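You operate a simulated robot arm through the tools that you are given. There is no shell and no other tool. Be economical: measure what you need, move in short steps, check, and stop when the job is done.

You are at the controls of a simulated two-armed robot. One attempt, no reset.

Task
Tighten and lock the yellow strap and wipe the glue smear off.
Fine: flip the buckle lever up, pull till the white line shows, then flip the lever down. The frame stays where it lies; use the purple-banded pad and put it back.
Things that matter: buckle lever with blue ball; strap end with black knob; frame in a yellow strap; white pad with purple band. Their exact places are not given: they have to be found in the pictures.

The check looks at the end state, three seconds after you hand in, the way a careful person would. Anything else that was tipped, shoved, dropped, spilled or broken makes it a failure.

Robot
Two 6-joint arms with two-finger parallel grippers on one trunk, on a base that drives. Base frame: it is fixed to the floor where the robot stands at the start and does not move with it; the origin is under the middle of the robot, x ahead of it, y to its left, z up. Lengths are in mm, angles in degrees, forces in N, time in s.
The left shoulder is at the start at [60, 187, 1147], the right one opposite. With the tool pointing down near the work surface each hand reaches from about 220 to 620 mm from the robot's upright axis, wherever it stands, measured 20 degrees to its own side. Places, roughly: buckle lever with blue ball [500, -100, 900]; strap end with black knob [500, -200, 900]. Payload 1.57 kg a hand.
Tool frame (each hand has its own): the origin (TCP) lies between the finger pads and is the grasp point; the fingertips stand 30 mm ahead of it; z points along the fingers, y is the line along which they close. Largest opening 110 mm; finger width 24, thickness 12; the body of the gripper, 48 by 112 mm, starts 78 mm behind the TCP.
Orientation is that of the tool frame in the base frame, as [roll, pitch, yaw] about the fixed x, y, z axes, in that order (R = Rz(yaw) Ry(pitch) Rx(roll)). With the fingers straight down and closing along the base's y, the tool's x points along the base's -x, its y along +y and its z along -z.

Tools
- The arms move only by the tool nudge_tool. It takes "left_motion", "right_motion" or both (then of equal length, played together; a hand with none holds still); each is text: rows parted by semicolons, each of 7 numbers parted by spaces: the shift along the base's x, y, z in units of 40 mm (1.0 is 40 mm), then the turn, a rotation vector about the base's x, y, z in units of 5 degrees (1.0 is 5 degrees), then the opening, from 0 (shut) to 1 (fully open). In form: dx dy dz wx wy wz hand; .... A call has 1 to 12 rows; each row shifts and turns the commanded pose from where the row before left it. A call with a number of a shift or a turn outside -1 to 1 is refused whole. A row lasts 0.2 s, in which the tool goes at most 50 mm and 8.6 degrees; a call with a longer step from one row to the next is refused whole, and so is a gripper value outside its range. Where a pose cannot be reached the arm comes as near as it can. A force on the tool above 60 N (or 10 N above the force at the start of the call, whichever is more), or a blocked arm, ends the call early, and 0.2 s more pass. The fingers move at their own pace (about 153 mm/s each) and stop on an object; they squeeze with about 31 N. The grip force told is the motor's: it shows also when the fingers shut on nothing. Time passes only in rows, and 0.2 s behind the last, so rows that do not move let the fingers close. The reply holds the time, the measured pose of the TCP, the force on the tool along the base axes, the opening and the grip force, in the units named above and with some noise.
- Cameras (640 x 400 px; columns grow to the right, rows downward): "scene" is now at [15.4, -11.7, 1685.1]; the picture's right is [-0.16, -0.99, 0.00], its down [-0.78, 0.12, -0.61] and it looks along [0.61, -0.10, -0.79] (base axes); focal length 276 px, centre (320, 200). "left" rides on the left gripper at [70, -16, -141] in its tool frame; the picture's right is [0.23, 0.97, 0.00], its down [-0.86, 0.20, -0.48] and it looks along [-0.47, 0.11, 0.88] (tool axes); focal length 222 px, centre (320, 200). "right" rides on the right gripper at [70, 16, -141] in its tool frame; the picture's right is [-0.23, 0.97, 0.00], its down [-0.86, -0.20, -0.48] and it looks along [-0.47, -0.11, 0.88] (tool axes); focal length 222 px, centre (320, 200).
- grab_frame(camera): a new picture of that camera. No time passes.
- raise_lower(by): slides the trunk up (or, below 0, down) by that many mm; the arms and the scene camera ride with it, the base frame stays. It gives what a move gives, with no picture.
- drive_base(legs): drives the robot by 1 to 6 legs, each [ahead, left, turn to the left] in mm, mm and degrees, along the robot's own axes; the way and the turn of a leg run together, so that a leg with both is an arc; at most 1500 mm and 180 degrees a leg. The arms and the cameras ride along, it lands a little off, and it stops where it bumps. It gives what a move gives.
- turn_head(pan, tilt): turns the head with the scene camera to pan (to the left, within 86 degrees either way) and tilt (down, from -29 to 69), counted from straight ahead of the robot. It gives what a move gives.
- locate(camera, pixels): for up to 12 pixels [column, row] of the newest picture of that camera ("zoom" is the newest enlarged one), the place [x, y, z] in the base frame of the surface seen there, good to about 2 mm. No time passes.
- close_up(camera, box): a new picture of the part [left, top, right, bottom] of that camera's present view, enlarged. No time passes.
- hand_in(): hands the job in; it is judged then, once.

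Work in short steps. Measure before you move; look again where a grasp or a placing could have gone wrong, and mend it. You have 80 turns and 58 pictures in all, those below and enlarged ones among them. Open the grippers and draw the arms clear of the work before you hand the job in, unless the task says otherwise; then end with one line.

The tools are called after "Request:" as a command line: name --argument value ..., lists and objects as JSON in quotes. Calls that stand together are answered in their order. nudge_tool: Moves the arms, as the interface text tells. Its arguments: {"type":"object","properties":{"left_motion":{"type":"string"},"right_motion":{"type":"string"}},"required":[]} The other tools are called the same way: raise_lower (by) slides the trunk up or down; drive_base (legs) drives the base; turn_head (pan, tilt) turns the head that bears the scene camera; grab_frame (camera) takes a picture; locate (camera, pixels) gives the place of the surface under pixels of a picture; close_up (camera, box) takes an enlarged picture of a part of a camera's view; hand_in () hands the job in.

At the start:

```text
time_s: 0.0
left_tool_pos: [434.3, 179.2, 1217.7]
left_ee_rot: [179.9, 0.1, 180.0]
left_contact_force: [0.5, 0.1, -0.6]
left_opening: 109.7
left_gripper_force: 0.1
right_tool_pos: [447.8, -205.4, 1217.2]
right_ee_rot: [179.9, 0.1, 180.0]
right_contact_force: [-0.6, 0.4, 0.6]
right_opening: 110.0
right_gripper_force: 0.0
trunk travel left (down, up): [-775.0, 215.0]
robot x, y, heading: [0.3, 1.5, 0.1]
head pan, tilt: [-9.0, 52.2]
```

scene: 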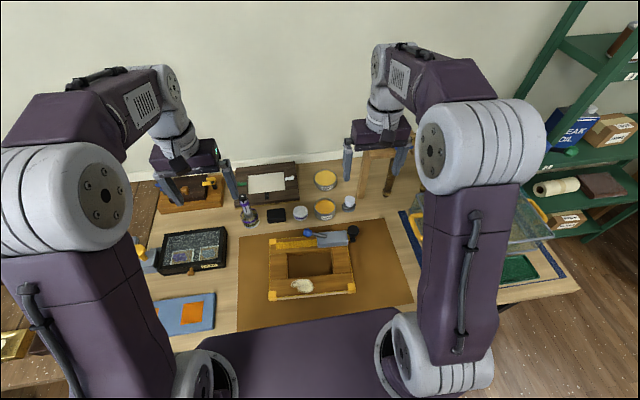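
right: 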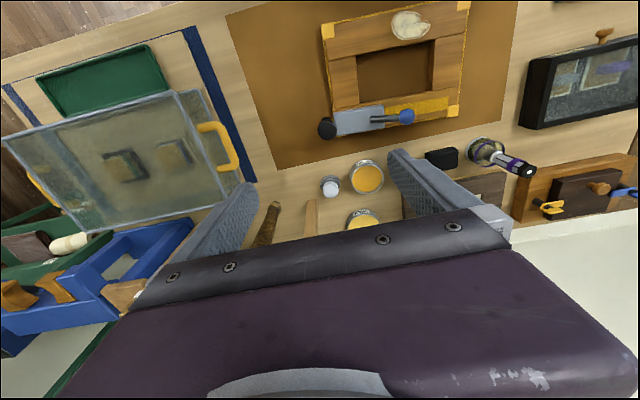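
left: 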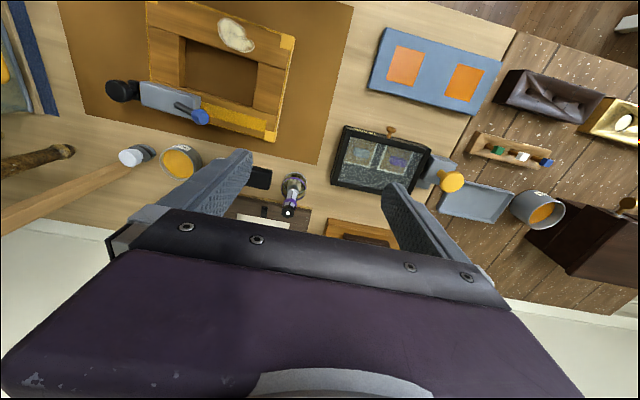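

I see the frame at about (312,265) in the scene, with the lever and knob near (325,237). I'll take enlarged views of the frame and of the purple-banded thing near (248,208).

Request:
close_up --camera "scene" --box '[230, 210, 390, 310]'

Request:
close_up --camera "right" --box '[300, 0, 640, 212]'

Request:
close_up --camera "left" --box '[90, 0, 410, 220]'

```text
4.00 times, centred on (310, 260) of scene
```

zoom: 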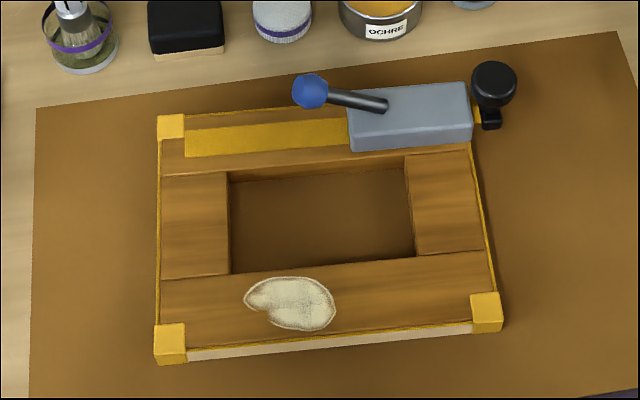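

```text
1.88 times, centred on (470, 106) of right
```

zoom: 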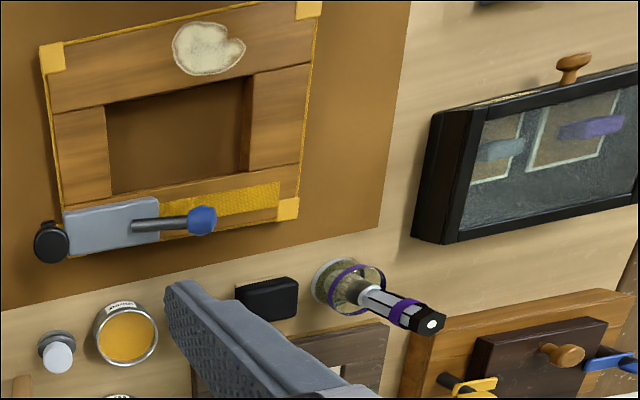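

```text
1.82 times, centred on (250, 110) of left
```

zoom: 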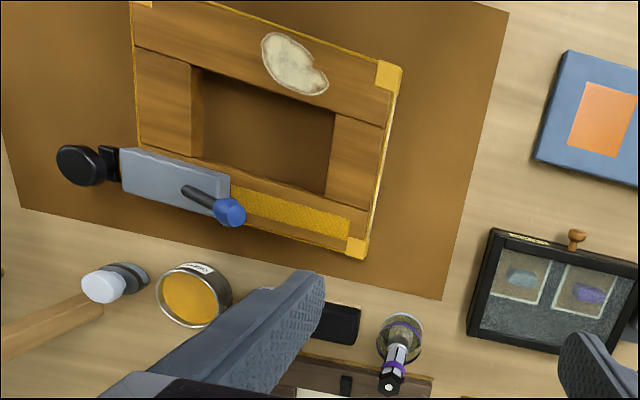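

The white round pad with a purple band seems to be at scene (301,213), and a similar pot is at (348,203). I'll zoom there and measure.

Request:
close_up --camera "scene" --box '[230, 165, 374, 255]'

Request:
locate --camera "scene" --pixels '[[307, 233], [320, 235], [340, 235], [348, 233], [354, 230], [352, 239], [301, 213], [301, 210], [296, 215], [270, 295], [355, 288], [302, 286]]'

```text
4.44 times, centred on (302, 210) of scene
```

zoom: 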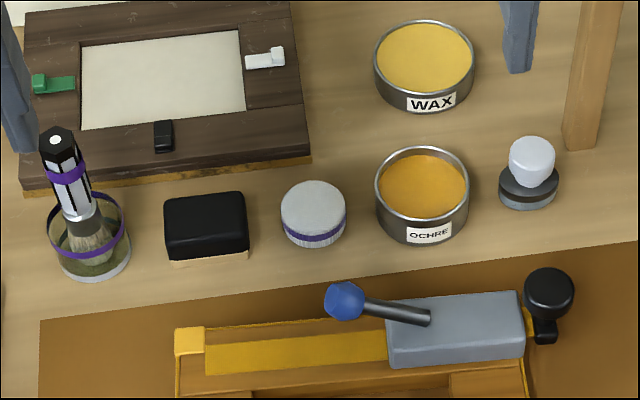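

```text
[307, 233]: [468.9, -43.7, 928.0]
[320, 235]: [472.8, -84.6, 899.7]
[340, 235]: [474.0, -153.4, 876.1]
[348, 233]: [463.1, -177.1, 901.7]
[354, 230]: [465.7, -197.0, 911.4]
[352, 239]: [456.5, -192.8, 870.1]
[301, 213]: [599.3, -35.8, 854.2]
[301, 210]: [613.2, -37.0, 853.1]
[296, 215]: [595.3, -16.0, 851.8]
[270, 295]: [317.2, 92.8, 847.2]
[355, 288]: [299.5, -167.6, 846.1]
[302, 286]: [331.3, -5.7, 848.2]
```

The pad is at zoom (313,212), the ball at (345,300), the buckle block from (388,325) to (525,360), and the knob at (549,293). I'll measure them all.

Request:
locate --camera "zoom" --pixels '[[313, 208], [284, 206], [343, 206], [313, 184], [313, 230], [345, 300], [400, 311], [428, 317], [395, 330], [518, 296], [549, 290], [546, 332]]'

Request:
locate --camera "zoom" --pixels '[[520, 350], [395, 360], [549, 275], [530, 290], [569, 290], [549, 312], [330, 300], [361, 300], [345, 284], [345, 316], [300, 350], [200, 340]]'

```text
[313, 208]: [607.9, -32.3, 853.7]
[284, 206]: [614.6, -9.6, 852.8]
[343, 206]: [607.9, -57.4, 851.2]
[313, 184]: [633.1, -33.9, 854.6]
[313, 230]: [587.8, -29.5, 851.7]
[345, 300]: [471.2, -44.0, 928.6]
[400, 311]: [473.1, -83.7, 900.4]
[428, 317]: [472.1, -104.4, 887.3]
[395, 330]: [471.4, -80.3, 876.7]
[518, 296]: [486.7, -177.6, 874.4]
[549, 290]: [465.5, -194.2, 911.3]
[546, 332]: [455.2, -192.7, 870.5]
```

```text
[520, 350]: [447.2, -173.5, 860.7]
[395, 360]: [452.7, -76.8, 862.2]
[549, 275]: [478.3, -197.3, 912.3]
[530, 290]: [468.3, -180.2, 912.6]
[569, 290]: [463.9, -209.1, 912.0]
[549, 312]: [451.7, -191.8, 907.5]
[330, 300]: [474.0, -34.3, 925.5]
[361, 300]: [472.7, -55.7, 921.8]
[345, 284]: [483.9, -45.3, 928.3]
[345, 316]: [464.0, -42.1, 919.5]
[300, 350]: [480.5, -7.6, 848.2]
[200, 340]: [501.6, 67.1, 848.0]
```

Ball is near (472,-44,917), with the lever pivot around (470,-125,868), so it swings in the y–z plane. I'll bring the left hand above the ball and turn it -90° about z, so the fingers close along x and the ball can roll in the grip.

Request:
nudge_tool --left_motion "0.053 -0.31 -0.2 0 0 -1 0.6;0.053 -0.31 -0.2 0 0 -1 0.6;0.053 -0.31 -0.2 0 0 -1 0.6;0.053 -0.31 -0.2 0 0 -1 0.6;0.053 -0.31 -0.2 0 0 -1 0.6;0.053 -0.31 -0.2 0 0 -1 0.6;0.053 -0.31 -0.2 0 0 -1 0.6;0.053 -0.31 -0.2 0 0 -1 0.6;0.053 -0.31 -0.2 0 0 -1 0.6;0.053 -0.31 -0.2 0 0 -1 0.6;0.053 -0.31 -0.2 0 0 -1 0.6;0.053 -0.31 -0.2 0 0 -1 0.6"

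Request:
nudge_tool --left_motion "0.053 -0.31 -0.3 0 0 -1 0.6;0.053 -0.31 -0.3 0 0 -1 0.6;0.053 -0.31 -0.3 0 0 -1 0.6;0.053 -0.31 -0.3 0 0 -1 0.6;0.053 -0.31 -0.3 0 0 -1 0.6;0.053 -0.31 -0.3 0 0 -1 0.6;0 0 0 0 0 0 0.6"

```text
time_s: 2.6
left_tool_pos: [459.0, 27.4, 1121.1]
left_ee_rot: [180.0, -0.1, 119.9]
left_contact_force: [-0.5, 0.0, -0.2]
left_opening: 66.1
left_gripper_force: 0.0
right_tool_pos: [447.5, -206.2, 1216.8]
right_ee_rot: [-180.0, 0.0, 179.9]
right_contact_force: [-0.6, -0.4, 0.1]
right_opening: 110.1
right_gripper_force: 0.1
trunk travel left (down, up): [-775.0, 215.0]
robot x, y, heading: [3.3, -1.7, -0.1]
head pan, tilt: [-9.0, 52.2]
```

```text
time_s: 4.2
left_tool_pos: [470.5, -45.5, 1049.6]
left_ee_rot: [179.9, 0.1, 90.1]
left_contact_force: [0.8, -0.2, -0.1]
left_opening: 65.8
left_gripper_force: 0.0
right_tool_pos: [448.6, -204.7, 1218.3]
right_ee_rot: [180.0, 0.0, 180.0]
right_contact_force: [-0.1, -0.3, 0.4]
right_opening: 110.1
right_gripper_force: 0.0
trunk travel left (down, up): [-775.0, 215.0]
robot x, y, heading: [4.1, 1.6, 0.1]
head pan, tilt: [-9.0, 52.2]
```

The left hand is above the ball at z 1050. I'll look with the left camera to check alignment before going down.

Request:
grab_frame --camera "left"

```text
50 pictures are left
```

left: 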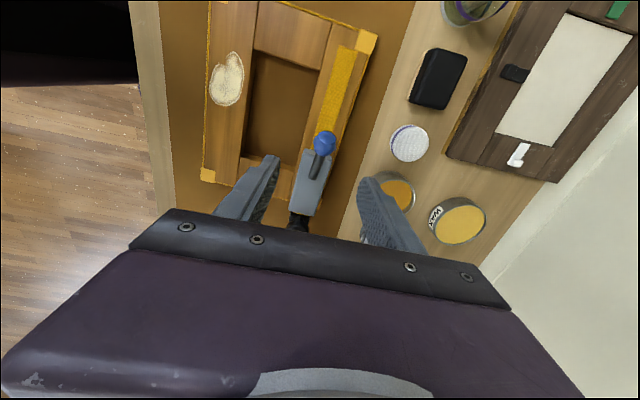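

The ball is at (324,142), between the fingers. I'll measure it again, along with the pad at (409,143).

Request:
locate --camera "left" --pixels '[[324, 142], [324, 133], [315, 143], [334, 143], [317, 165], [312, 165], [409, 143], [391, 143], [427, 143], [300, 205], [332, 170], [225, 80]]'

```text
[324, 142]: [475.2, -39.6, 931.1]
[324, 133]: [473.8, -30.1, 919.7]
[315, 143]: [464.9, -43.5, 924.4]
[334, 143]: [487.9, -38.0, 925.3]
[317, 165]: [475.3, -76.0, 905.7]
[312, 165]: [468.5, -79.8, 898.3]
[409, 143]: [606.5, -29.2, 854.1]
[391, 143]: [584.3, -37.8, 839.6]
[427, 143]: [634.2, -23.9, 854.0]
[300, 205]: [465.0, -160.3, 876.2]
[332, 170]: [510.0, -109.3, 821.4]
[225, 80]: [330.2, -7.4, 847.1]
```

Ball centre is about (475,-43,918). I'll descend to it, then close.

Request:
nudge_tool --left_motion "0.1 0.06 -0.8 0 0 0 0.6;0 0 -0.8 0 0 0 0.6;0 0 -0.8 0 0 0 0.6;0 0 -0.8 0 0 0 0.6;0 0 0 0 0 0 0.6;0 0 0 0 0 0 0;0 0 0 0 0 0 0;0 0 0 0 0 0 0"

Request:
grab_frame --camera "left"

```text
time_s: 6.0
left_tool_pos: [474.8, -41.6, 921.0]
left_ee_rot: [180.0, 0.2, 90.0]
left_contact_force: [1.1, 0.1, 0.4]
left_opening: 28.9
left_gripper_force: 31.3
right_tool_pos: [448.9, -205.7, 1217.9]
right_ee_rot: [-180.0, 0.0, 179.9]
right_contact_force: [-0.3, -0.3, -0.3]
right_opening: 110.0
right_gripper_force: 0.0
trunk travel left (down, up): [-775.0, 215.0]
robot x, y, heading: [1.8, -5.8, -0.0]
head pan, tilt: [-9.0, 52.2]
```

```text
49 pictures are left
```

left: 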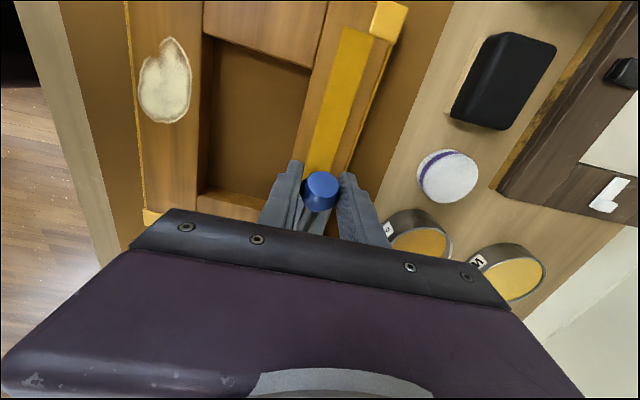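

The ball is gripped (28.9 mm, 31 N). I'll lift along the estimated arc, centre (y -117, z 872), and watch the force.

Request:
nudge_tool --left_motion "-0.006 -0.09 0.125 0 0 0 0;-0.006 -0.09 0.125 0 0 0 0;-0.007 -0.108 0.111 0 0 0 0;-0.007 -0.108 0.111 0 0 0 0;0 0 0 0 0 0 0"

```text
time_s: 7.2
left_tool_pos: [474.4, -58.8, 941.1]
left_ee_rot: [-180.0, 0.2, 90.2]
left_contact_force: [0.8, 0.4, -4.8]
left_opening: 28.8
left_gripper_force: 30.8
right_tool_pos: [449.0, -205.3, 1216.7]
right_ee_rot: [-179.9, 0.1, -180.0]
right_contact_force: [1.8, 0.1, -1.2]
right_opening: 110.0
right_gripper_force: 0.1
trunk travel left (down, up): [-775.0, 215.0]
robot x, y, heading: [1.8, 1.6, -0.1]
head pan, tilt: [-9.0, 52.2]
```

Force is small, so the arc fits. I'll go on to about 80°.

Request:
nudge_tool --left_motion "-0.008 -0.121 0.095 0 0 0 0;-0.008 -0.121 0.095 0 0 0 0;-0.009 -0.134 0.076 0 0 0 0;-0.009 -0.134 0.076 0 0 0 0;-0.009 -0.144 0.059 0 0 0 0;-0.009 -0.144 0.059 0 0 0 0;-0.01 -0.149 0.038 0 0 0 0;-0.01 -0.149 0.038 0 0 0 0;0 0 0 0 0 0 0"

Request:
close_up --camera "scene" --box '[230, 180, 390, 280]'

```text
time_s: 9.2
left_tool_pos: [470.6, -102.8, 961.5]
left_ee_rot: [-179.9, 0.1, 90.1]
left_contact_force: [-1.2, -0.4, -4.5]
left_opening: 29.0
left_gripper_force: 30.6
right_tool_pos: [448.5, -205.6, 1217.2]
right_ee_rot: [-180.0, 0.0, 180.0]
right_contact_force: [-1.2, -0.1, 0.4]
right_opening: 110.1
right_gripper_force: 0.0
trunk travel left (down, up): [-775.0, 215.0]
robot x, y, heading: [1.7, -1.5, -0.1]
head pan, tilt: [-9.0, 52.2]
```

```text
4.00 times, centred on (310, 230) of scene
```

zoom: 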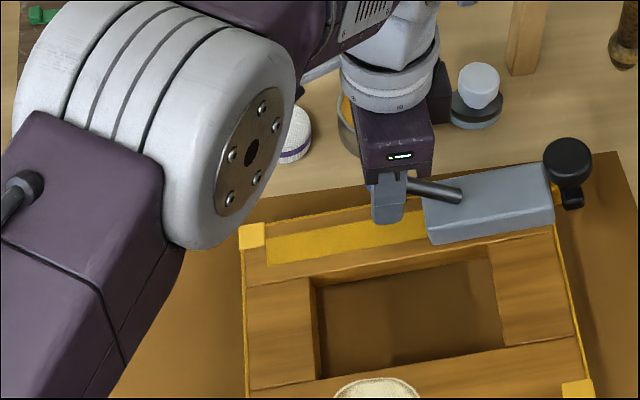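

The lever didn't turn: the frame came along, its corner having moved from scene (272,241) to (293,239). I'll reverse the motion exactly to set it back down while I still have the grip.

Request:
nudge_tool --left_motion "0.01 0.149 -0.038 0 0 0 0;0.01 0.149 -0.038 0 0 0 0;0.009 0.144 -0.059 0 0 0 0;0.009 0.144 -0.059 0 0 0 0;0.009 0.134 -0.076 0 0 0 0;0.009 0.134 -0.076 0 0 0 0;0.008 0.121 -0.095 0 0 0 0;0.008 0.121 -0.095 0 0 0 0;0 0 0 0 0 0 0"

Request:
nudge_tool --left_motion "0.007 0.108 -0.111 0 0 0 0;0.007 0.108 -0.111 0 0 0 0;0.006 0.09 -0.125 0 0 0 0;0.006 0.09 -0.125 0 0 0 0;0 0 0 0 0 0 0;0 0 0 0 0 0 0"

Request:
close_up --camera "scene" --box '[230, 210, 390, 310]'

```text
time_s: 11.2
left_tool_pos: [475.2, -59.2, 940.5]
left_ee_rot: [-179.9, 0.1, 90.0]
left_contact_force: [0.7, 0.1, -5.4]
left_opening: 29.0
left_gripper_force: 31.3
right_tool_pos: [448.9, -205.7, 1218.1]
right_ee_rot: [-179.9, 0.1, 180.0]
right_contact_force: [-1.1, -0.1, 0.7]
right_opening: 109.7
right_gripper_force: 0.0
trunk travel left (down, up): [-775.0, 215.0]
robot x, y, heading: [3.1, 3.5, -0.1]
head pan, tilt: [-9.0, 52.2]
```

```text
time_s: 12.6
left_tool_pos: [475.0, -41.8, 921.1]
left_ee_rot: [-179.9, 0.1, 90.0]
left_contact_force: [1.4, 0.2, -2.8]
left_opening: 29.0
left_gripper_force: 30.5
right_tool_pos: [448.5, -205.3, 1216.9]
right_ee_rot: [179.9, 0.0, -180.0]
right_contact_force: [-0.3, -0.5, -0.1]
right_opening: 110.1
right_gripper_force: 0.0
trunk travel left (down, up): [-775.0, 215.0]
robot x, y, heading: [-1.0, 1.0, -0.0]
head pan, tilt: [-9.0, 52.2]
```

```text
4.00 times, centred on (310, 260) of scene
```

zoom: 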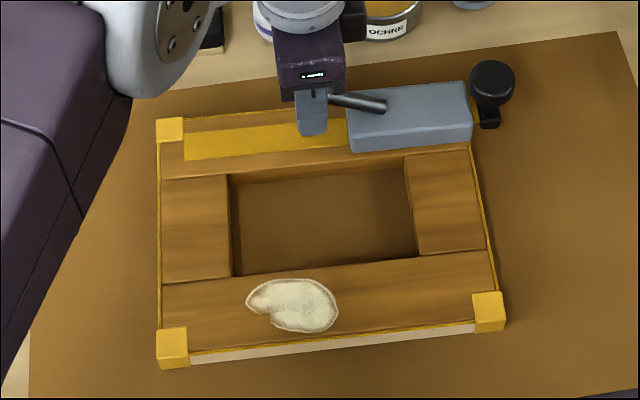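

The frame is back to within about 1 px. I'll release the ball, back off upward and compare.

Request:
nudge_tool --left_motion "0 0 -0.02 0 0 0 0;0 0 0 0 0 0 0.5;0 0 0 0 0 0 0.5;0 0 0.8 0 0 0 0.5;0 0 0.8 0 0 0 0.5;0 0.5 0.8 0 0 0 0.5;0 0.8 0 0 0 0 0.5;0 0.8 0 0 0 0 0.5;0 0.8 0 0 0 0 0.5;0 0.8 0 0 0 0 0.5"

Request:
close_up --camera "scene" --box '[230, 210, 390, 310]'

```text
time_s: 14.8
left_tool_pos: [474.9, 107.6, 1016.6]
left_ee_rot: [180.0, 0.2, 90.0]
left_contact_force: [-0.6, 0.6, -0.2]
left_opening: 55.1
left_gripper_force: 0.1
right_tool_pos: [447.6, -205.0, 1217.2]
right_ee_rot: [-180.0, 0.1, 179.9]
right_contact_force: [-0.2, 0.2, -0.8]
right_opening: 110.1
right_gripper_force: 0.0
trunk travel left (down, up): [-775.0, 215.0]
robot x, y, heading: [0.8, 0.9, -0.0]
head pan, tilt: [-9.0, 52.2]
```

```text
4.00 times, centred on (310, 260) of scene
```

zoom: 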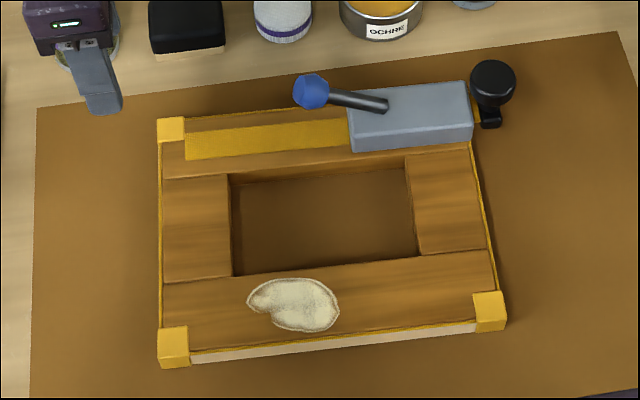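

The frame lies within about 2 mm of its first place. It has to be held during the flip, so I'll measure the right stile (inner edge near (415,210), outer near (480,215)) for the right hand to grip, plus reference corners.

Request:
locate --camera "zoom" --pixels '[[405, 215], [415, 215], [420, 215], [474, 215], [480, 215], [486, 215], [495, 215], [421, 250], [488, 245], [408, 170], [190, 358], [474, 326]]'

Request:
locate --camera "zoom" --pixels '[[160, 330], [186, 330], [475, 296], [503, 294], [160, 120], [311, 92], [420, 100], [493, 80], [165, 240], [228, 240], [200, 345], [200, 282]]'

```text
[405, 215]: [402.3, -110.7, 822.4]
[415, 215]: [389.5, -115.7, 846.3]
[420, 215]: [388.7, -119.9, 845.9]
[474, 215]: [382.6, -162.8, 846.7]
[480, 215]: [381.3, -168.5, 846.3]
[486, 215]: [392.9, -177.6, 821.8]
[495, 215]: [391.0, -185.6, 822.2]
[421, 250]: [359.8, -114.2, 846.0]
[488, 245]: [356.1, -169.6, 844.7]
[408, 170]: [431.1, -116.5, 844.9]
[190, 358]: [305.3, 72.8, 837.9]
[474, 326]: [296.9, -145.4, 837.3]
```

```text
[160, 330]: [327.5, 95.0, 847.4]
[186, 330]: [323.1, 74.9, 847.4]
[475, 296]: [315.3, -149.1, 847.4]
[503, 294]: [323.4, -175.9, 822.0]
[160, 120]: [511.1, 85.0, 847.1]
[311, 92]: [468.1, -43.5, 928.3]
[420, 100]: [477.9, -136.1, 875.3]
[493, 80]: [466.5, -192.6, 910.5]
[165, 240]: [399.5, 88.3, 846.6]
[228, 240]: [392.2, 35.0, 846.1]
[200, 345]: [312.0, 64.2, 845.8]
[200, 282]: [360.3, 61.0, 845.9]
```

Stile runs from y -114.5 to -169 at x≈380 (centre -141.5), tilted about -3°. I'll bring the right hand over it at z 920 first.

Request:
nudge_tool --right_motion "-0.166 0.145 -0.67 0 0 -0.06 0.8;-0.166 0.145 -0.67 0 0 -0.06 0.8;-0.166 0.145 -0.67 0 0 -0.06 0.8;-0.166 0.145 -0.67 0 0 -0.06 0.8;-0.166 0.145 -0.67 0 0 -0.06 0.8;-0.166 0.145 -0.67 0 0 -0.06 0.8;-0.166 0.145 -0.67 0 0 -0.06 0.8;-0.166 0.145 -0.67 0 0 -0.06 0.8;-0.166 0.145 -0.67 0 0 -0.06 0.8;-0.166 0.145 -0.67 0 0 -0.06 0.8;-0.166 0.145 -0.67 0 0 0 0.8;0 0 0 0 0 0 0.8"

Request:
grab_frame --camera "right"

```text
time_s: 17.4
left_tool_pos: [474.7, 105.8, 1016.7]
left_ee_rot: [-180.0, 0.1, 90.0]
left_contact_force: [0.1, 0.7, 0.4]
left_opening: 54.9
left_gripper_force: 0.1
right_tool_pos: [374.1, -141.9, 921.4]
right_ee_rot: [-180.0, 0.0, 176.9]
right_contact_force: [-1.1, -0.6, 0.6]
right_opening: 88.1
right_gripper_force: 0.1
trunk travel left (down, up): [-775.0, 215.0]
robot x, y, heading: [-0.5, 0.0, -0.0]
head pan, tilt: [-9.0, 52.2]
```

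```text
45 pictures are left
```

right: 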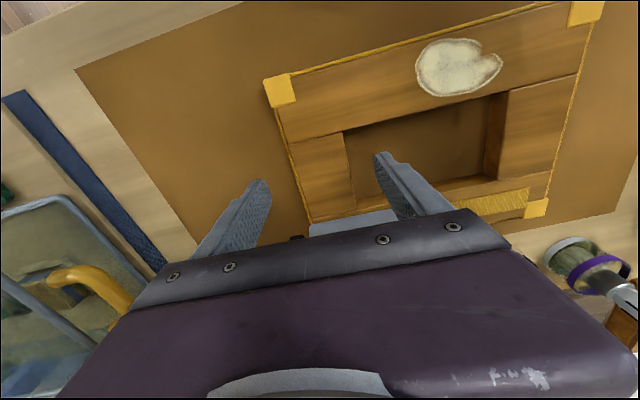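

The stile is between the fingers. I'll descend to z≈857 and close.

Request:
nudge_tool --right_motion "0 0 -0.5 0 0 0 0.8;0 0 -0.5 0 0 0 0.8;0 0 -0.4 0 0 0 0.8;0 0 -0.2 0 0 0 0.8;0 0 0 0 0 0 0.6;0 0 0 0 0 0 0.52;0 0 0 0 0 0 0.48;0 0 0 0 0 0 0.3;0 0 0 0 0 0 0.3"

Request:
close_up --camera "scene" --box '[230, 210, 390, 310]'

```text
time_s: 19.4
left_tool_pos: [474.6, 105.5, 1017.5]
left_ee_rot: [180.0, 0.1, 89.9]
left_contact_force: [-0.3, -0.1, 0.6]
left_opening: 55.1
left_gripper_force: 0.1
right_tool_pos: [375.3, -140.0, 857.8]
right_ee_rot: [-179.9, 0.0, 177.0]
right_contact_force: [-1.2, -1.8, -0.2]
right_opening: 54.7
right_gripper_force: 31.1
trunk travel left (down, up): [-775.0, 215.0]
robot x, y, heading: [-3.2, -2.5, -0.1]
head pan, tilt: [-9.0, 52.2]
```

```text
4.00 times, centred on (310, 260) of scene
```

zoom: 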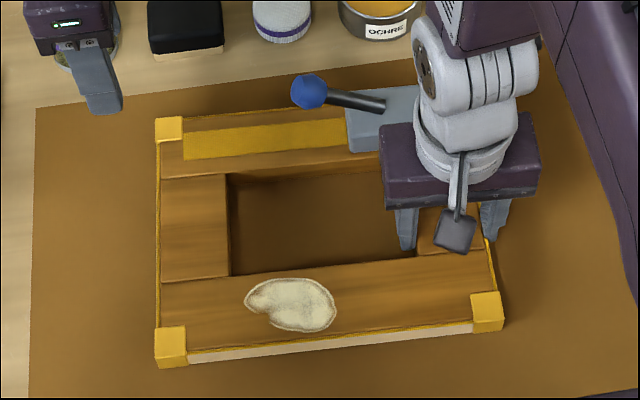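

The frame is held and sits practically at its original place. Now the left hand goes back over the ball, down, and closes.

Request:
nudge_tool --left_motion "0 -0.92 0 0 0 0 0.6;0 -0.92 0 0 0 0 0.6;0 -0.92 0 0 0 0 0.6;0 -0.92 0 0 0 0 0.6;0 0 -0.8 0 0 0 0.6;0 0 -0.8 0 0 0 0.6;0 0 -0.8 0 0 0 0.6;0 0 0 0 0 0 0.6;0 0 0 0 0 0 0;0 0 0 0 0 0 0;0 0 0 0 0 0 0"

```text
time_s: 21.8
left_tool_pos: [476.5, -41.1, 919.3]
left_ee_rot: [-180.0, 0.1, 90.0]
left_contact_force: [7.1, -3.2, -2.5]
left_opening: 28.7
left_gripper_force: 30.6
right_tool_pos: [375.3, -140.5, 857.8]
right_ee_rot: [180.0, 0.0, 177.1]
right_contact_force: [-6.9, 1.4, 7.0]
right_opening: 54.8
right_gripper_force: 31.3
trunk travel left (down, up): [-775.0, 215.0]
robot x, y, heading: [1.2, 0.2, 0.0]
head pan, tilt: [-9.0, 52.2]
```

Ball gripped, with a small internal x force. I'll lift along the arc a little and watch both forces, easing x slightly.

Request:
nudge_tool --left_motion "-0.04 0 0 0 0 0 0;-0.006 -0.045 0.0625 0 0 0 0;-0.006 -0.045 0.0625 0 0 0 0;-0.006 -0.09 0.125 0 0 0 0;0 0 0 0 0 0 0"

Request:
close_up --camera "scene" --box '[230, 210, 390, 310]'

```text
time_s: 23.0
left_tool_pos: [474.5, -47.8, 932.1]
left_ee_rot: [180.0, 0.1, 90.0]
left_contact_force: [19.1, 13.2, -0.5]
left_opening: 29.0
left_gripper_force: 31.4
right_tool_pos: [374.7, -139.2, 857.2]
right_ee_rot: [-180.0, -0.1, 177.0]
right_contact_force: [-9.3, -14.5, 30.9]
right_opening: 54.7
right_gripper_force: 31.0
trunk travel left (down, up): [-775.0, 215.0]
robot x, y, heading: [1.0, 0.6, -0.0]
head pan, tilt: [-9.0, 52.2]
```

```text
4.00 times, centred on (310, 260) of scene
```

zoom: 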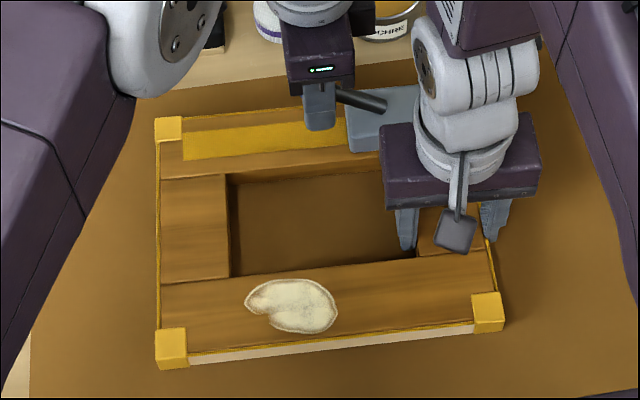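

The lever turns now while the frame stays put. The x force says to shift +x a little, and the radial force says a slightly longer radius. I'll go on a further 16°.

Request:
nudge_tool --left_motion "0.06 0 0 0 0 0 0;-0.006 -0.114 0.1025 0 0 0 0;-0.006 -0.114 0.1025 0 0 0 0;-0.008 -0.131 0.1025 0 0 0 0;-0.008 -0.131 0.1025 0 0 0 0;0 0 0 0 0 0 0"

```text
time_s: 24.4
left_tool_pos: [472.9, -69.0, 947.1]
left_ee_rot: [-180.0, 0.0, 90.1]
left_contact_force: [5.3, 6.0, -5.3]
left_opening: 28.9
left_gripper_force: 30.7
right_tool_pos: [375.0, -139.5, 857.5]
right_ee_rot: [179.9, 0.0, 177.0]
right_contact_force: [-8.6, -8.0, 12.2]
right_opening: 54.7
right_gripper_force: 31.1
trunk travel left (down, up): [-775.0, 215.0]
robot x, y, heading: [0.4, -3.6, -0.1]
head pan, tilt: [-9.0, 52.2]
```

Forces are small. Continuing to about 80°.

Request:
nudge_tool --left_motion "-0.008 -0.145 0.084 0 0 0 0;-0.008 -0.145 0.084 0 0 0 0;-0.009 -0.155 0.0625 0 0 0 0;-0.009 -0.155 0.0625 0 0 0 0;-0.009 -0.1625 0.04 0 0 0 0;-0.009 -0.1625 0.04 0 0 0 0;0 0 0 0 0 0 0"

Request:
close_up --camera "scene" --box '[230, 190, 390, 290]'

```text
time_s: 26.0
left_tool_pos: [472.6, -105.1, 961.0]
left_ee_rot: [-180.0, 0.0, 90.0]
left_contact_force: [5.0, 10.3, -1.8]
left_opening: 28.8
left_gripper_force: 30.8
right_tool_pos: [375.2, -141.3, 856.1]
right_ee_rot: [-180.0, 0.0, 176.9]
right_contact_force: [-4.6, -13.0, 9.8]
right_opening: 54.5
right_gripper_force: 31.0
trunk travel left (down, up): [-775.0, 215.0]
robot x, y, heading: [-3.6, 0.9, -0.1]
head pan, tilt: [-9.0, 52.2]
```

```text
4.00 times, centred on (310, 240) of scene
```

zoom: 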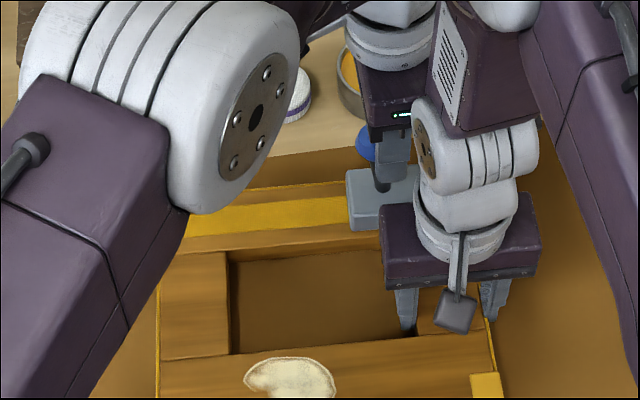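

Lever is near 80° and the frame hasn't moved. I'll inch on to ~92°, watching forces since the two hands are close.

Request:
nudge_tool --left_motion "-0.006 -0.14 0.015 0 0 0 0;-0.006 -0.14 0.01 0 0 0 0;-0.006 -0.14 0.0 0 0 0 0;0 0 0 0 0 0 0"

Request:
grab_frame --camera "left"

```text
time_s: 27.0
left_tool_pos: [472.6, -123.1, 964.5]
left_ee_rot: [179.9, 0.0, 90.0]
left_contact_force: [9.5, 20.1, 4.4]
left_opening: 29.0
left_gripper_force: 31.2
right_tool_pos: [373.9, -140.7, 856.8]
right_ee_rot: [180.0, -0.2, 176.9]
right_contact_force: [-8.1, -23.9, 0.4]
right_opening: 55.6
right_gripper_force: 31.2
trunk travel left (down, up): [-775.0, 215.0]
robot x, y, heading: [-3.8, -0.1, 0.0]
head pan, tilt: [-9.0, 52.2]
```

```text
41 pictures are left
```

left: 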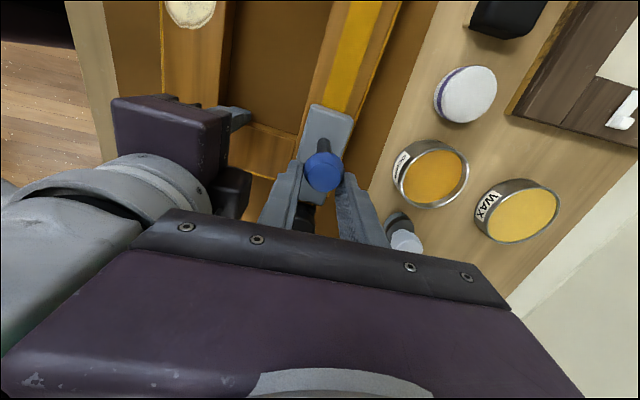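

Tangential force rose to 20 N. I'll push 8 mm more to see whether it's a stop.

Request:
nudge_tool --left_motion "-0.004 -0.1 -0.005 0 0 0 0;-0.004 -0.1 -0.01 0 0 0 0;0 0 0 0 0 0 0"

```text
time_s: 27.8
left_tool_pos: [471.6, -130.7, 962.9]
left_ee_rot: [-179.9, 0.1, 90.0]
left_contact_force: [0.1, 0.0, 1.2]
left_opening: 0.3
left_gripper_force: 21.2
right_tool_pos: [376.5, -140.0, 856.9]
right_ee_rot: [-180.0, 0.1, 177.0]
right_contact_force: [0.4, 0.0, -5.3]
right_opening: 54.9
right_gripper_force: 31.3
trunk travel left (down, up): [-775.0, 215.0]
robot x, y, heading: [-0.1, -2.9, -0.1]
head pan, tilt: [-9.0, 52.2]
```

The ball slipped out of the grip, so there was a stop. I'll look at the lever.

Request:
grab_frame --camera "left"

```text
40 pictures are left
```

left: 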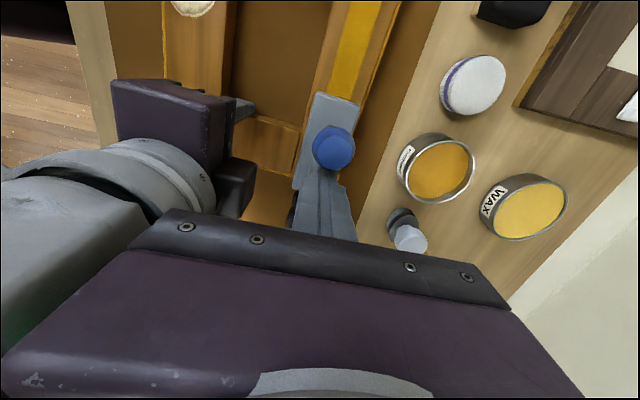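

Request:
locate --camera "left" --pixels '[[334, 148], [320, 148], [350, 148], [335, 130]]'

```text
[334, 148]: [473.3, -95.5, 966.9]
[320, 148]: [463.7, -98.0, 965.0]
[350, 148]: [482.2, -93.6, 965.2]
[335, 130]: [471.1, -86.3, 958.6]
```

The lever stays up with the ball near (473,-100,957). I'll lift the left hand clear over to the left side and look.

Request:
nudge_tool --left_motion "0 0 0.9 0 0 0 0;0 0 0.9 0 0 0 0;0 0.9 0 0 0 0 0.4;0 0.9 0 0 0 0 0.6;0 0.9 0 0 0 0 0.8;0 0.9 0 0 0 0 0.8;0 0.9 0 0 0 0 0.8;0 0.5 0 0 0 0 0.8;0 0 0 0 0 0 0.8"

Request:
close_up --camera "scene" --box '[230, 210, 390, 310]'

Request:
grab_frame --camera "left"

```text
time_s: 29.8
left_tool_pos: [471.4, 71.1, 1034.5]
left_ee_rot: [-179.9, 0.1, 90.0]
left_contact_force: [0.3, -0.3, 0.4]
left_opening: 88.1
left_gripper_force: 0.2
right_tool_pos: [375.8, -141.8, 858.3]
right_ee_rot: [-180.0, 0.0, 177.1]
right_contact_force: [-0.4, 0.4, -5.0]
right_opening: 54.7
right_gripper_force: 31.2
trunk travel left (down, up): [-775.0, 215.0]
robot x, y, heading: [2.3, -3.0, 0.1]
head pan, tilt: [-9.0, 52.2]
```

```text
4.00 times, centred on (310, 260) of scene
```

zoom: 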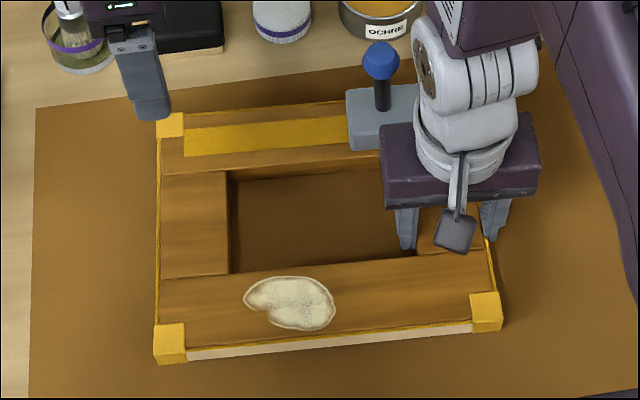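

```text
38 pictures are left
```

left: 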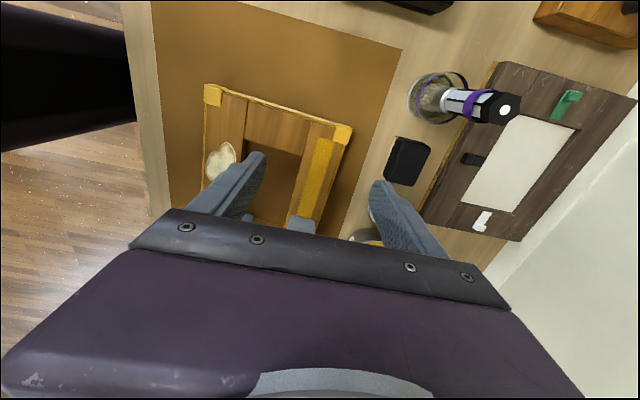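

The lever is up and the frame is at its original spot. I'll measure the top rail from the zoom-out left view to grip it near y≈40 with the left hand.

Request:
locate --camera "left" --pixels '[[308, 140], [303, 150], [298, 158], [344, 146], [340, 155], [336, 165], [304, 135], [349, 130], [300, 175], [330, 185], [345, 170], [330, 140]]'

```text
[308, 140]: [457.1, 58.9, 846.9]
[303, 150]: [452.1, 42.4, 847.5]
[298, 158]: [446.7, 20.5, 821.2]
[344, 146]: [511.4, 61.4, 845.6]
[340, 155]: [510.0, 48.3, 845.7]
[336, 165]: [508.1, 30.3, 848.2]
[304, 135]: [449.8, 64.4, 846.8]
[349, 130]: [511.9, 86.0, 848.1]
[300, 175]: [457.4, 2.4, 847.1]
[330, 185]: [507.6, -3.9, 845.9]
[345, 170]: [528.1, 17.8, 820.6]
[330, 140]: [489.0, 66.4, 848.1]
```

Top rail spans x≈452–509 near y=10, so its centre is 480. I'll lower the left hand there and grip.

Request:
nudge_tool --left_motion "0.07 -0.5 -0.4 0 0 -0.2 0.8;0.07 -0.5 -0.5 0 0 -0.2 0.8;0.075 -0.53 -0.5 0 0 -0.2 0.8;0 0 -0.8 0 0 0 0.8;0 0 -0.8 0 0 0 0.8;0 0 -0.8 0 0 0 0.8;0 0 -0.6 0 0 0 0.8;0 0 0 0 0 0 0.6;0 0 0 0 0 0 0.54;0 0 0 0 0 0 0.5;0 0 0 0 0 0 0.3;0 0 0 0 0 0 0.3"

Request:
close_up --camera "scene" --box '[230, 210, 390, 310]'

```text
time_s: 32.4
left_tool_pos: [480.8, 8.7, 858.4]
left_ee_rot: [-179.9, 0.1, 87.0]
left_contact_force: [-3.3, -0.3, 1.5]
left_opening: 54.6
left_gripper_force: 30.8
right_tool_pos: [376.3, -141.5, 856.6]
right_ee_rot: [-179.9, 0.0, 177.0]
right_contact_force: [4.7, -0.8, -4.1]
right_opening: 54.5
right_gripper_force: 31.0
trunk travel left (down, up): [-775.0, 215.0]
robot x, y, heading: [2.3, -3.6, -0.0]
head pan, tilt: [-9.0, 52.2]
```

```text
4.00 times, centred on (310, 260) of scene
```

zoom: 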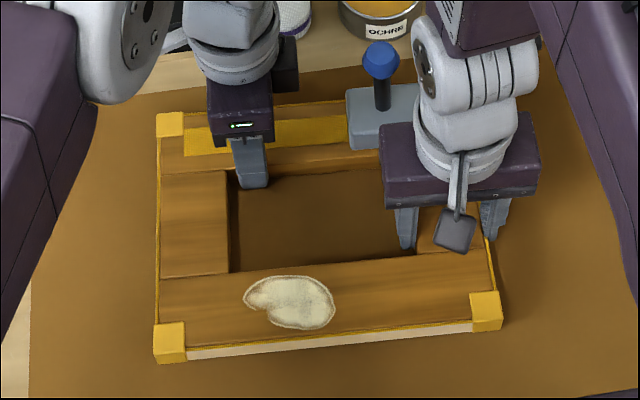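

The left hand holds the rail and the frame hasn't moved. I'll release the right hand, lift it, and go over the knob.

Request:
nudge_tool --right_motion "0 0 0 0 0 0 0.7;0 0 0 0 0 0 0.75;0 0 0.8 0 0 0 0.75;0 0 0.8 0 0 0 0.75;0 0 0.8 0 0 0 0.75;0 0 0.5 0 0 0 0.7;0.55 -0.33 0 0 0 0 0.6;0.55 -0.33 0 0 0 0 0.55;0.55 -0.33 0 0 0 0 0.55;0.55 -0.33 0 0 0 0 0.55;0 0 0 0 0 0 0.55"

Request:
grab_frame --camera "right"

```text
time_s: 34.8
left_tool_pos: [479.6, 9.6, 858.2]
left_ee_rot: [-179.9, 0.0, 87.0]
left_contact_force: [-0.1, 0.1, -0.8]
left_opening: 54.6
left_gripper_force: 31.2
right_tool_pos: [463.0, -192.9, 974.2]
right_ee_rot: [180.0, 0.0, 177.0]
right_contact_force: [-0.2, 0.7, -0.7]
right_opening: 60.6
right_gripper_force: 0.0
trunk travel left (down, up): [-775.0, 215.0]
robot x, y, heading: [0.6, 1.2, -0.3]
head pan, tilt: [-9.0, 52.2]
```

```text
36 pictures are left
```

right: 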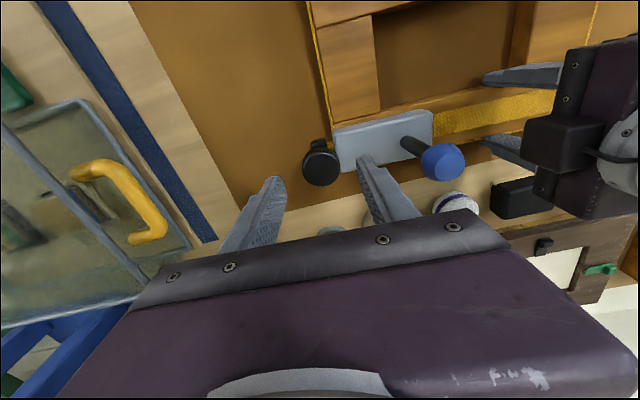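

The knob is at (321,165), between the fingers' lines. I'll measure it precisely.

Request:
locate --camera "right" --pixels '[[321, 165], [305, 165], [338, 165], [321, 152], [321, 180], [319, 143], [335, 140], [341, 168], [410, 142], [442, 160]]'

Request:
close_up --camera "right" --box '[270, 90, 430, 190]'

```text
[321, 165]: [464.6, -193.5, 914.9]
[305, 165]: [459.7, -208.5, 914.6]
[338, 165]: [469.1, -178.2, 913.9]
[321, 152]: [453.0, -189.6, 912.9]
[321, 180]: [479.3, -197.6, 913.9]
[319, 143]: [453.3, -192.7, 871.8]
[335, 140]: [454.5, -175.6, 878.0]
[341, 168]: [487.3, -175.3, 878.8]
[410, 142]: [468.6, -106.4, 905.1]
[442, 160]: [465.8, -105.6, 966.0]
```

```text
4.00 times, centred on (350, 140) of right
```

zoom: 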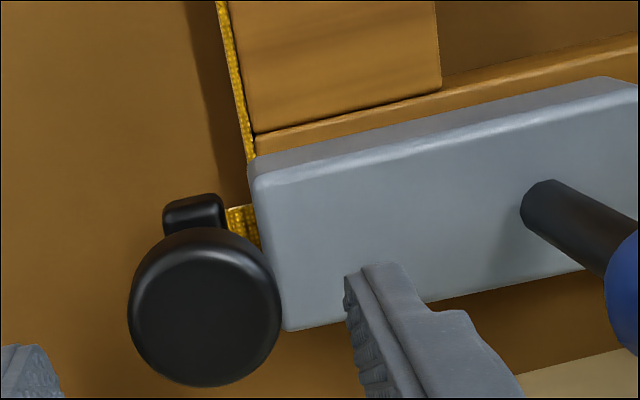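

Knob centre is (466,-194), top z 914, radius 15. I'll descend to z≈913 (tips 7 mm over the buckle top) and close.

Request:
nudge_tool --right_motion "0.075 -0.03 -0.5 0 0 0 0.55;0 0 -0.5 0 0 0 0.55;0 0 -0.52 0 0 0 0.55;0 0 0 0 0 0 0.35;0 0 0 0 0 0 0;0 0 0 0 0 0 0;0 0 0 0 0 0 0"

```text
time_s: 36.4
left_tool_pos: [481.0, 8.4, 857.8]
left_ee_rot: [-179.9, 0.1, 86.9]
left_contact_force: [-2.2, 0.8, 0.2]
left_opening: 54.9
left_gripper_force: 31.1
right_tool_pos: [467.2, -195.2, 912.7]
right_ee_rot: [-180.0, 0.0, 176.9]
right_contact_force: [2.7, 0.1, 0.2]
right_opening: 36.8
right_gripper_force: 30.7
trunk travel left (down, up): [-775.0, 215.0]
robot x, y, heading: [1.9, -2.2, 0.0]
head pan, tilt: [-9.0, 52.2]
```

The knob is gripped at 36.8 mm. I'll pull along the strap direction, 10 mm in small steps.

Request:
nudge_tool --right_motion "-0.004 -0.0625 0 0 0 0 0;-0.004 -0.0625 0 0 0 0 0;-0.004 -0.0625 0 0 0 0 0;-0.004 -0.0625 0 0 0 0 0;0 0 0 0 0 0 0"

Request:
close_up --camera "scene" --box '[230, 210, 390, 310]'

```text
time_s: 37.6
left_tool_pos: [480.5, 9.1, 858.6]
left_ee_rot: [-179.9, -0.1, 87.1]
left_contact_force: [-3.6, 0.9, 1.4]
left_opening: 54.8
left_gripper_force: 31.1
right_tool_pos: [464.4, -205.2, 914.3]
right_ee_rot: [-180.0, 0.0, 177.0]
right_contact_force: [3.4, 0.2, -1.0]
right_opening: 36.5
right_gripper_force: 30.4
trunk travel left (down, up): [-775.0, 215.0]
robot x, y, heading: [6.1, -2.2, 0.4]
head pan, tilt: [-9.0, 52.2]
```

```text
4.00 times, centred on (310, 260) of scene
```

zoom: 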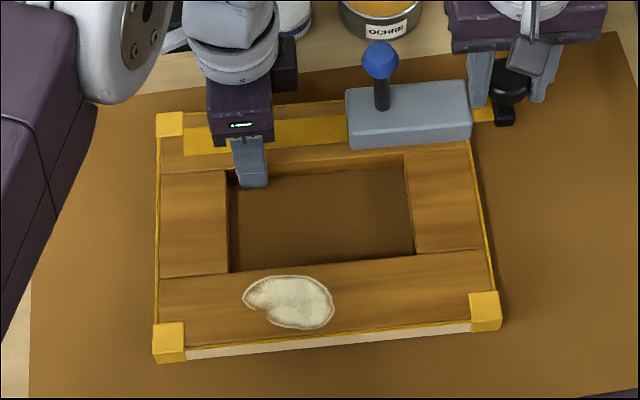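

The strap slides easily and the frame holds. No white line yet near zoom (482,115), so I'll pull another 8 mm.

Request:
nudge_tool --right_motion "-0.003 -0.05 0 0 0 0 0;-0.003 -0.05 0 0 0 0 0;-0.003 -0.05 0 0 0 0 0;-0.003 -0.05 0 0 0 0 0;0 0 0 0 0 0 0"

Request:
close_up --camera "scene" --box '[310, 210, 390, 260]'

```text
time_s: 38.8
left_tool_pos: [481.4, 8.5, 856.8]
left_ee_rot: [-179.9, -0.1, 87.2]
left_contact_force: [0.3, 0.0, -2.1]
left_opening: 55.0
left_gripper_force: 30.6
right_tool_pos: [465.4, -213.2, 913.7]
right_ee_rot: [180.0, -0.1, 177.0]
right_contact_force: [0.0, -0.3, 2.3]
right_opening: 36.7
right_gripper_force: 31.1
trunk travel left (down, up): [-775.0, 215.0]
robot x, y, heading: [-2.0, 2.4, -0.2]
head pan, tilt: [-9.0, 52.2]
```

```text
8.00 times, centred on (350, 235) of scene
```

zoom: 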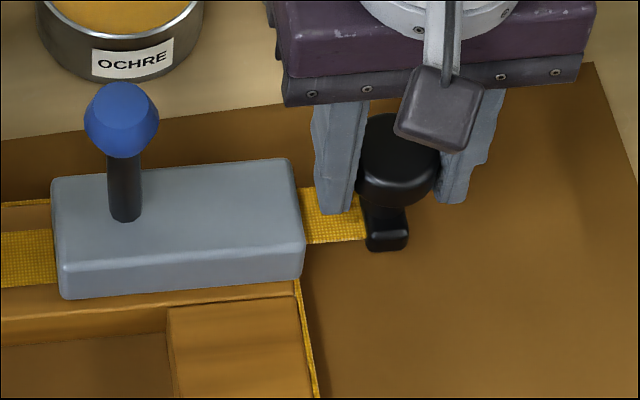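

Still no white line. I'll pull another 10 mm.

Request:
nudge_tool --right_motion "-0.004 -0.0625 0 0 0 0 0;-0.004 -0.0625 0 0 0 0 0;-0.004 -0.0625 0 0 0 0 0;-0.004 -0.0625 0 0 0 0 0;0 0 0 0 0 0 0"

Request:
close_up --camera "scene" --box '[310, 210, 390, 260]'

```text
time_s: 40.0
left_tool_pos: [481.8, 8.8, 857.6]
left_ee_rot: [-179.9, 0.0, 87.1]
left_contact_force: [-2.8, 0.4, 1.1]
left_opening: 54.7
left_gripper_force: 31.0
right_tool_pos: [463.7, -223.4, 913.5]
right_ee_rot: [180.0, 0.0, 177.0]
right_contact_force: [3.6, -0.1, -1.3]
right_opening: 36.7
right_gripper_force: 30.6
trunk travel left (down, up): [-775.0, 215.0]
robot x, y, heading: [-3.3, -1.6, 0.1]
head pan, tilt: [-9.0, 52.2]
```

```text
8.00 times, centred on (350, 235) of scene
```

zoom: 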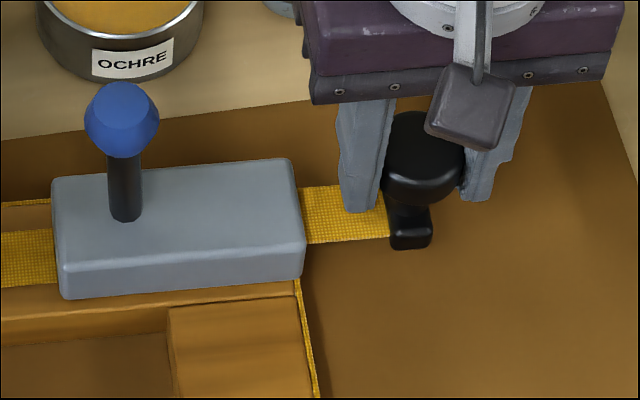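

Request:
nudge_tool --right_motion "-0.004 -0.0625 0 0 0 0 0;-0.004 -0.0625 0 0 0 0 0;-0.004 -0.0625 0 0 0 0 0;-0.004 -0.0625 0 0 0 0 0;0 0 0 0 0 0 0"

Request:
close_up --camera "scene" --box '[310, 210, 390, 260]'

```text
time_s: 41.2
left_tool_pos: [481.1, 9.6, 858.0]
left_ee_rot: [-179.9, 0.1, 87.0]
left_contact_force: [-2.0, 0.1, 0.7]
left_opening: 55.0
left_gripper_force: 30.9
right_tool_pos: [462.3, -233.4, 912.7]
right_ee_rot: [-179.9, 0.0, 177.0]
right_contact_force: [2.5, 0.0, 0.2]
right_opening: 36.7
right_gripper_force: 31.1
trunk travel left (down, up): [-775.0, 215.0]
robot x, y, heading: [-0.8, -1.5, 0.3]
head pan, tilt: [-9.0, 52.2]
```

```text
8.00 times, centred on (350, 235) of scene
```

zoom: 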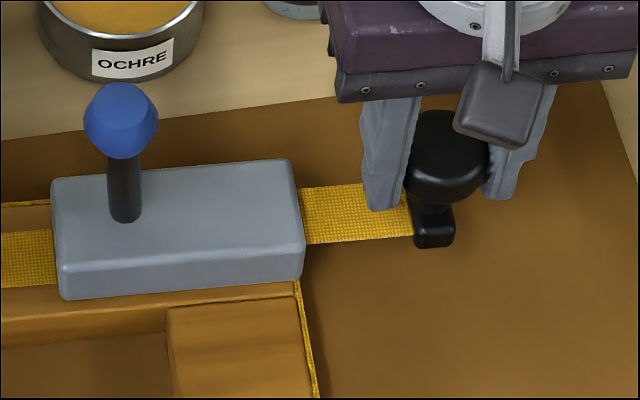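

Pulled 38 mm with no line yet. Another 8 mm.

Request:
nudge_tool --right_motion "-0.003 -0.05 0 0 0 0 0;-0.003 -0.05 0 0 0 0 0;-0.003 -0.05 0 0 0 0 0;-0.003 -0.05 0 0 0 0 0;0 0 0 0 0 0 0"

Request:
close_up --camera "scene" --box '[310, 210, 390, 260]'

```text
time_s: 42.4
left_tool_pos: [480.2, 9.8, 857.2]
left_ee_rot: [-179.9, 0.0, 87.0]
left_contact_force: [-1.9, 0.1, -0.8]
left_opening: 55.0
left_gripper_force: 30.9
right_tool_pos: [463.8, -241.3, 913.1]
right_ee_rot: [180.0, 0.0, 177.0]
right_contact_force: [1.5, -0.3, -0.4]
right_opening: 36.5
right_gripper_force: 31.2
trunk travel left (down, up): [-775.0, 215.0]
robot x, y, heading: [0.8, -1.2, -0.0]
head pan, tilt: [-9.0, 52.2]
```

```text
8.00 times, centred on (350, 235) of scene
```

zoom: 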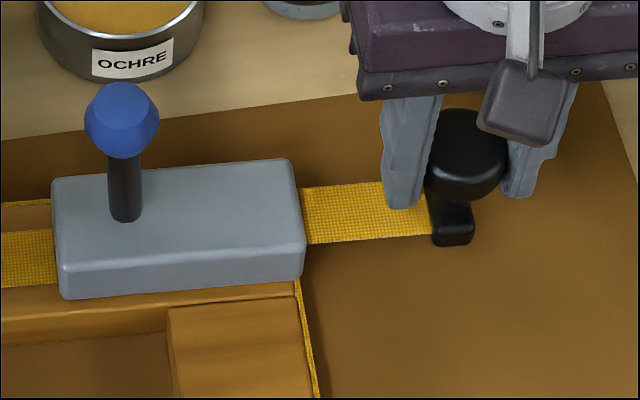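

Request:
nudge_tool --right_motion "-0.003 -0.05 0 0 0 0 0;-0.003 -0.05 0 0 0 0 0;-0.003 -0.05 0 0 0 0 0;-0.003 -0.05 0 0 0 0 0;0 0 0 0 0 0 0"

Request:
close_up --camera "scene" --box '[310, 210, 390, 260]'

```text
time_s: 43.6
left_tool_pos: [480.7, 9.7, 858.4]
left_ee_rot: [-179.9, 0.1, 87.0]
left_contact_force: [-2.7, 0.4, -0.2]
left_opening: 54.6
left_gripper_force: 31.1
right_tool_pos: [463.4, -250.3, 913.9]
right_ee_rot: [-179.9, 0.0, 177.0]
right_contact_force: [1.0, -0.3, -0.5]
right_opening: 36.8
right_gripper_force: 30.8
trunk travel left (down, up): [-775.0, 215.0]
robot x, y, heading: [-5.4, 1.5, -0.1]
head pan, tilt: [-9.0, 52.2]
```

```text
8.00 times, centred on (350, 235) of scene
```

zoom: 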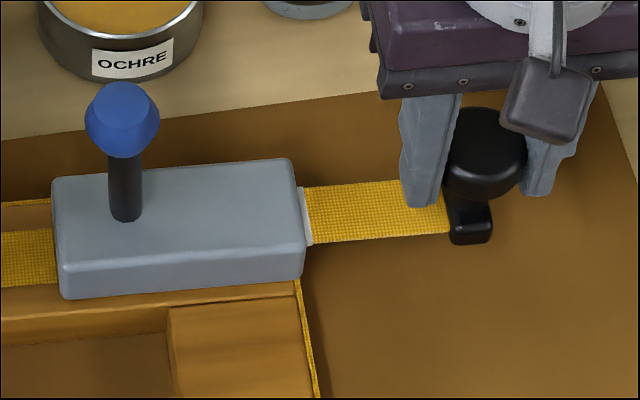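

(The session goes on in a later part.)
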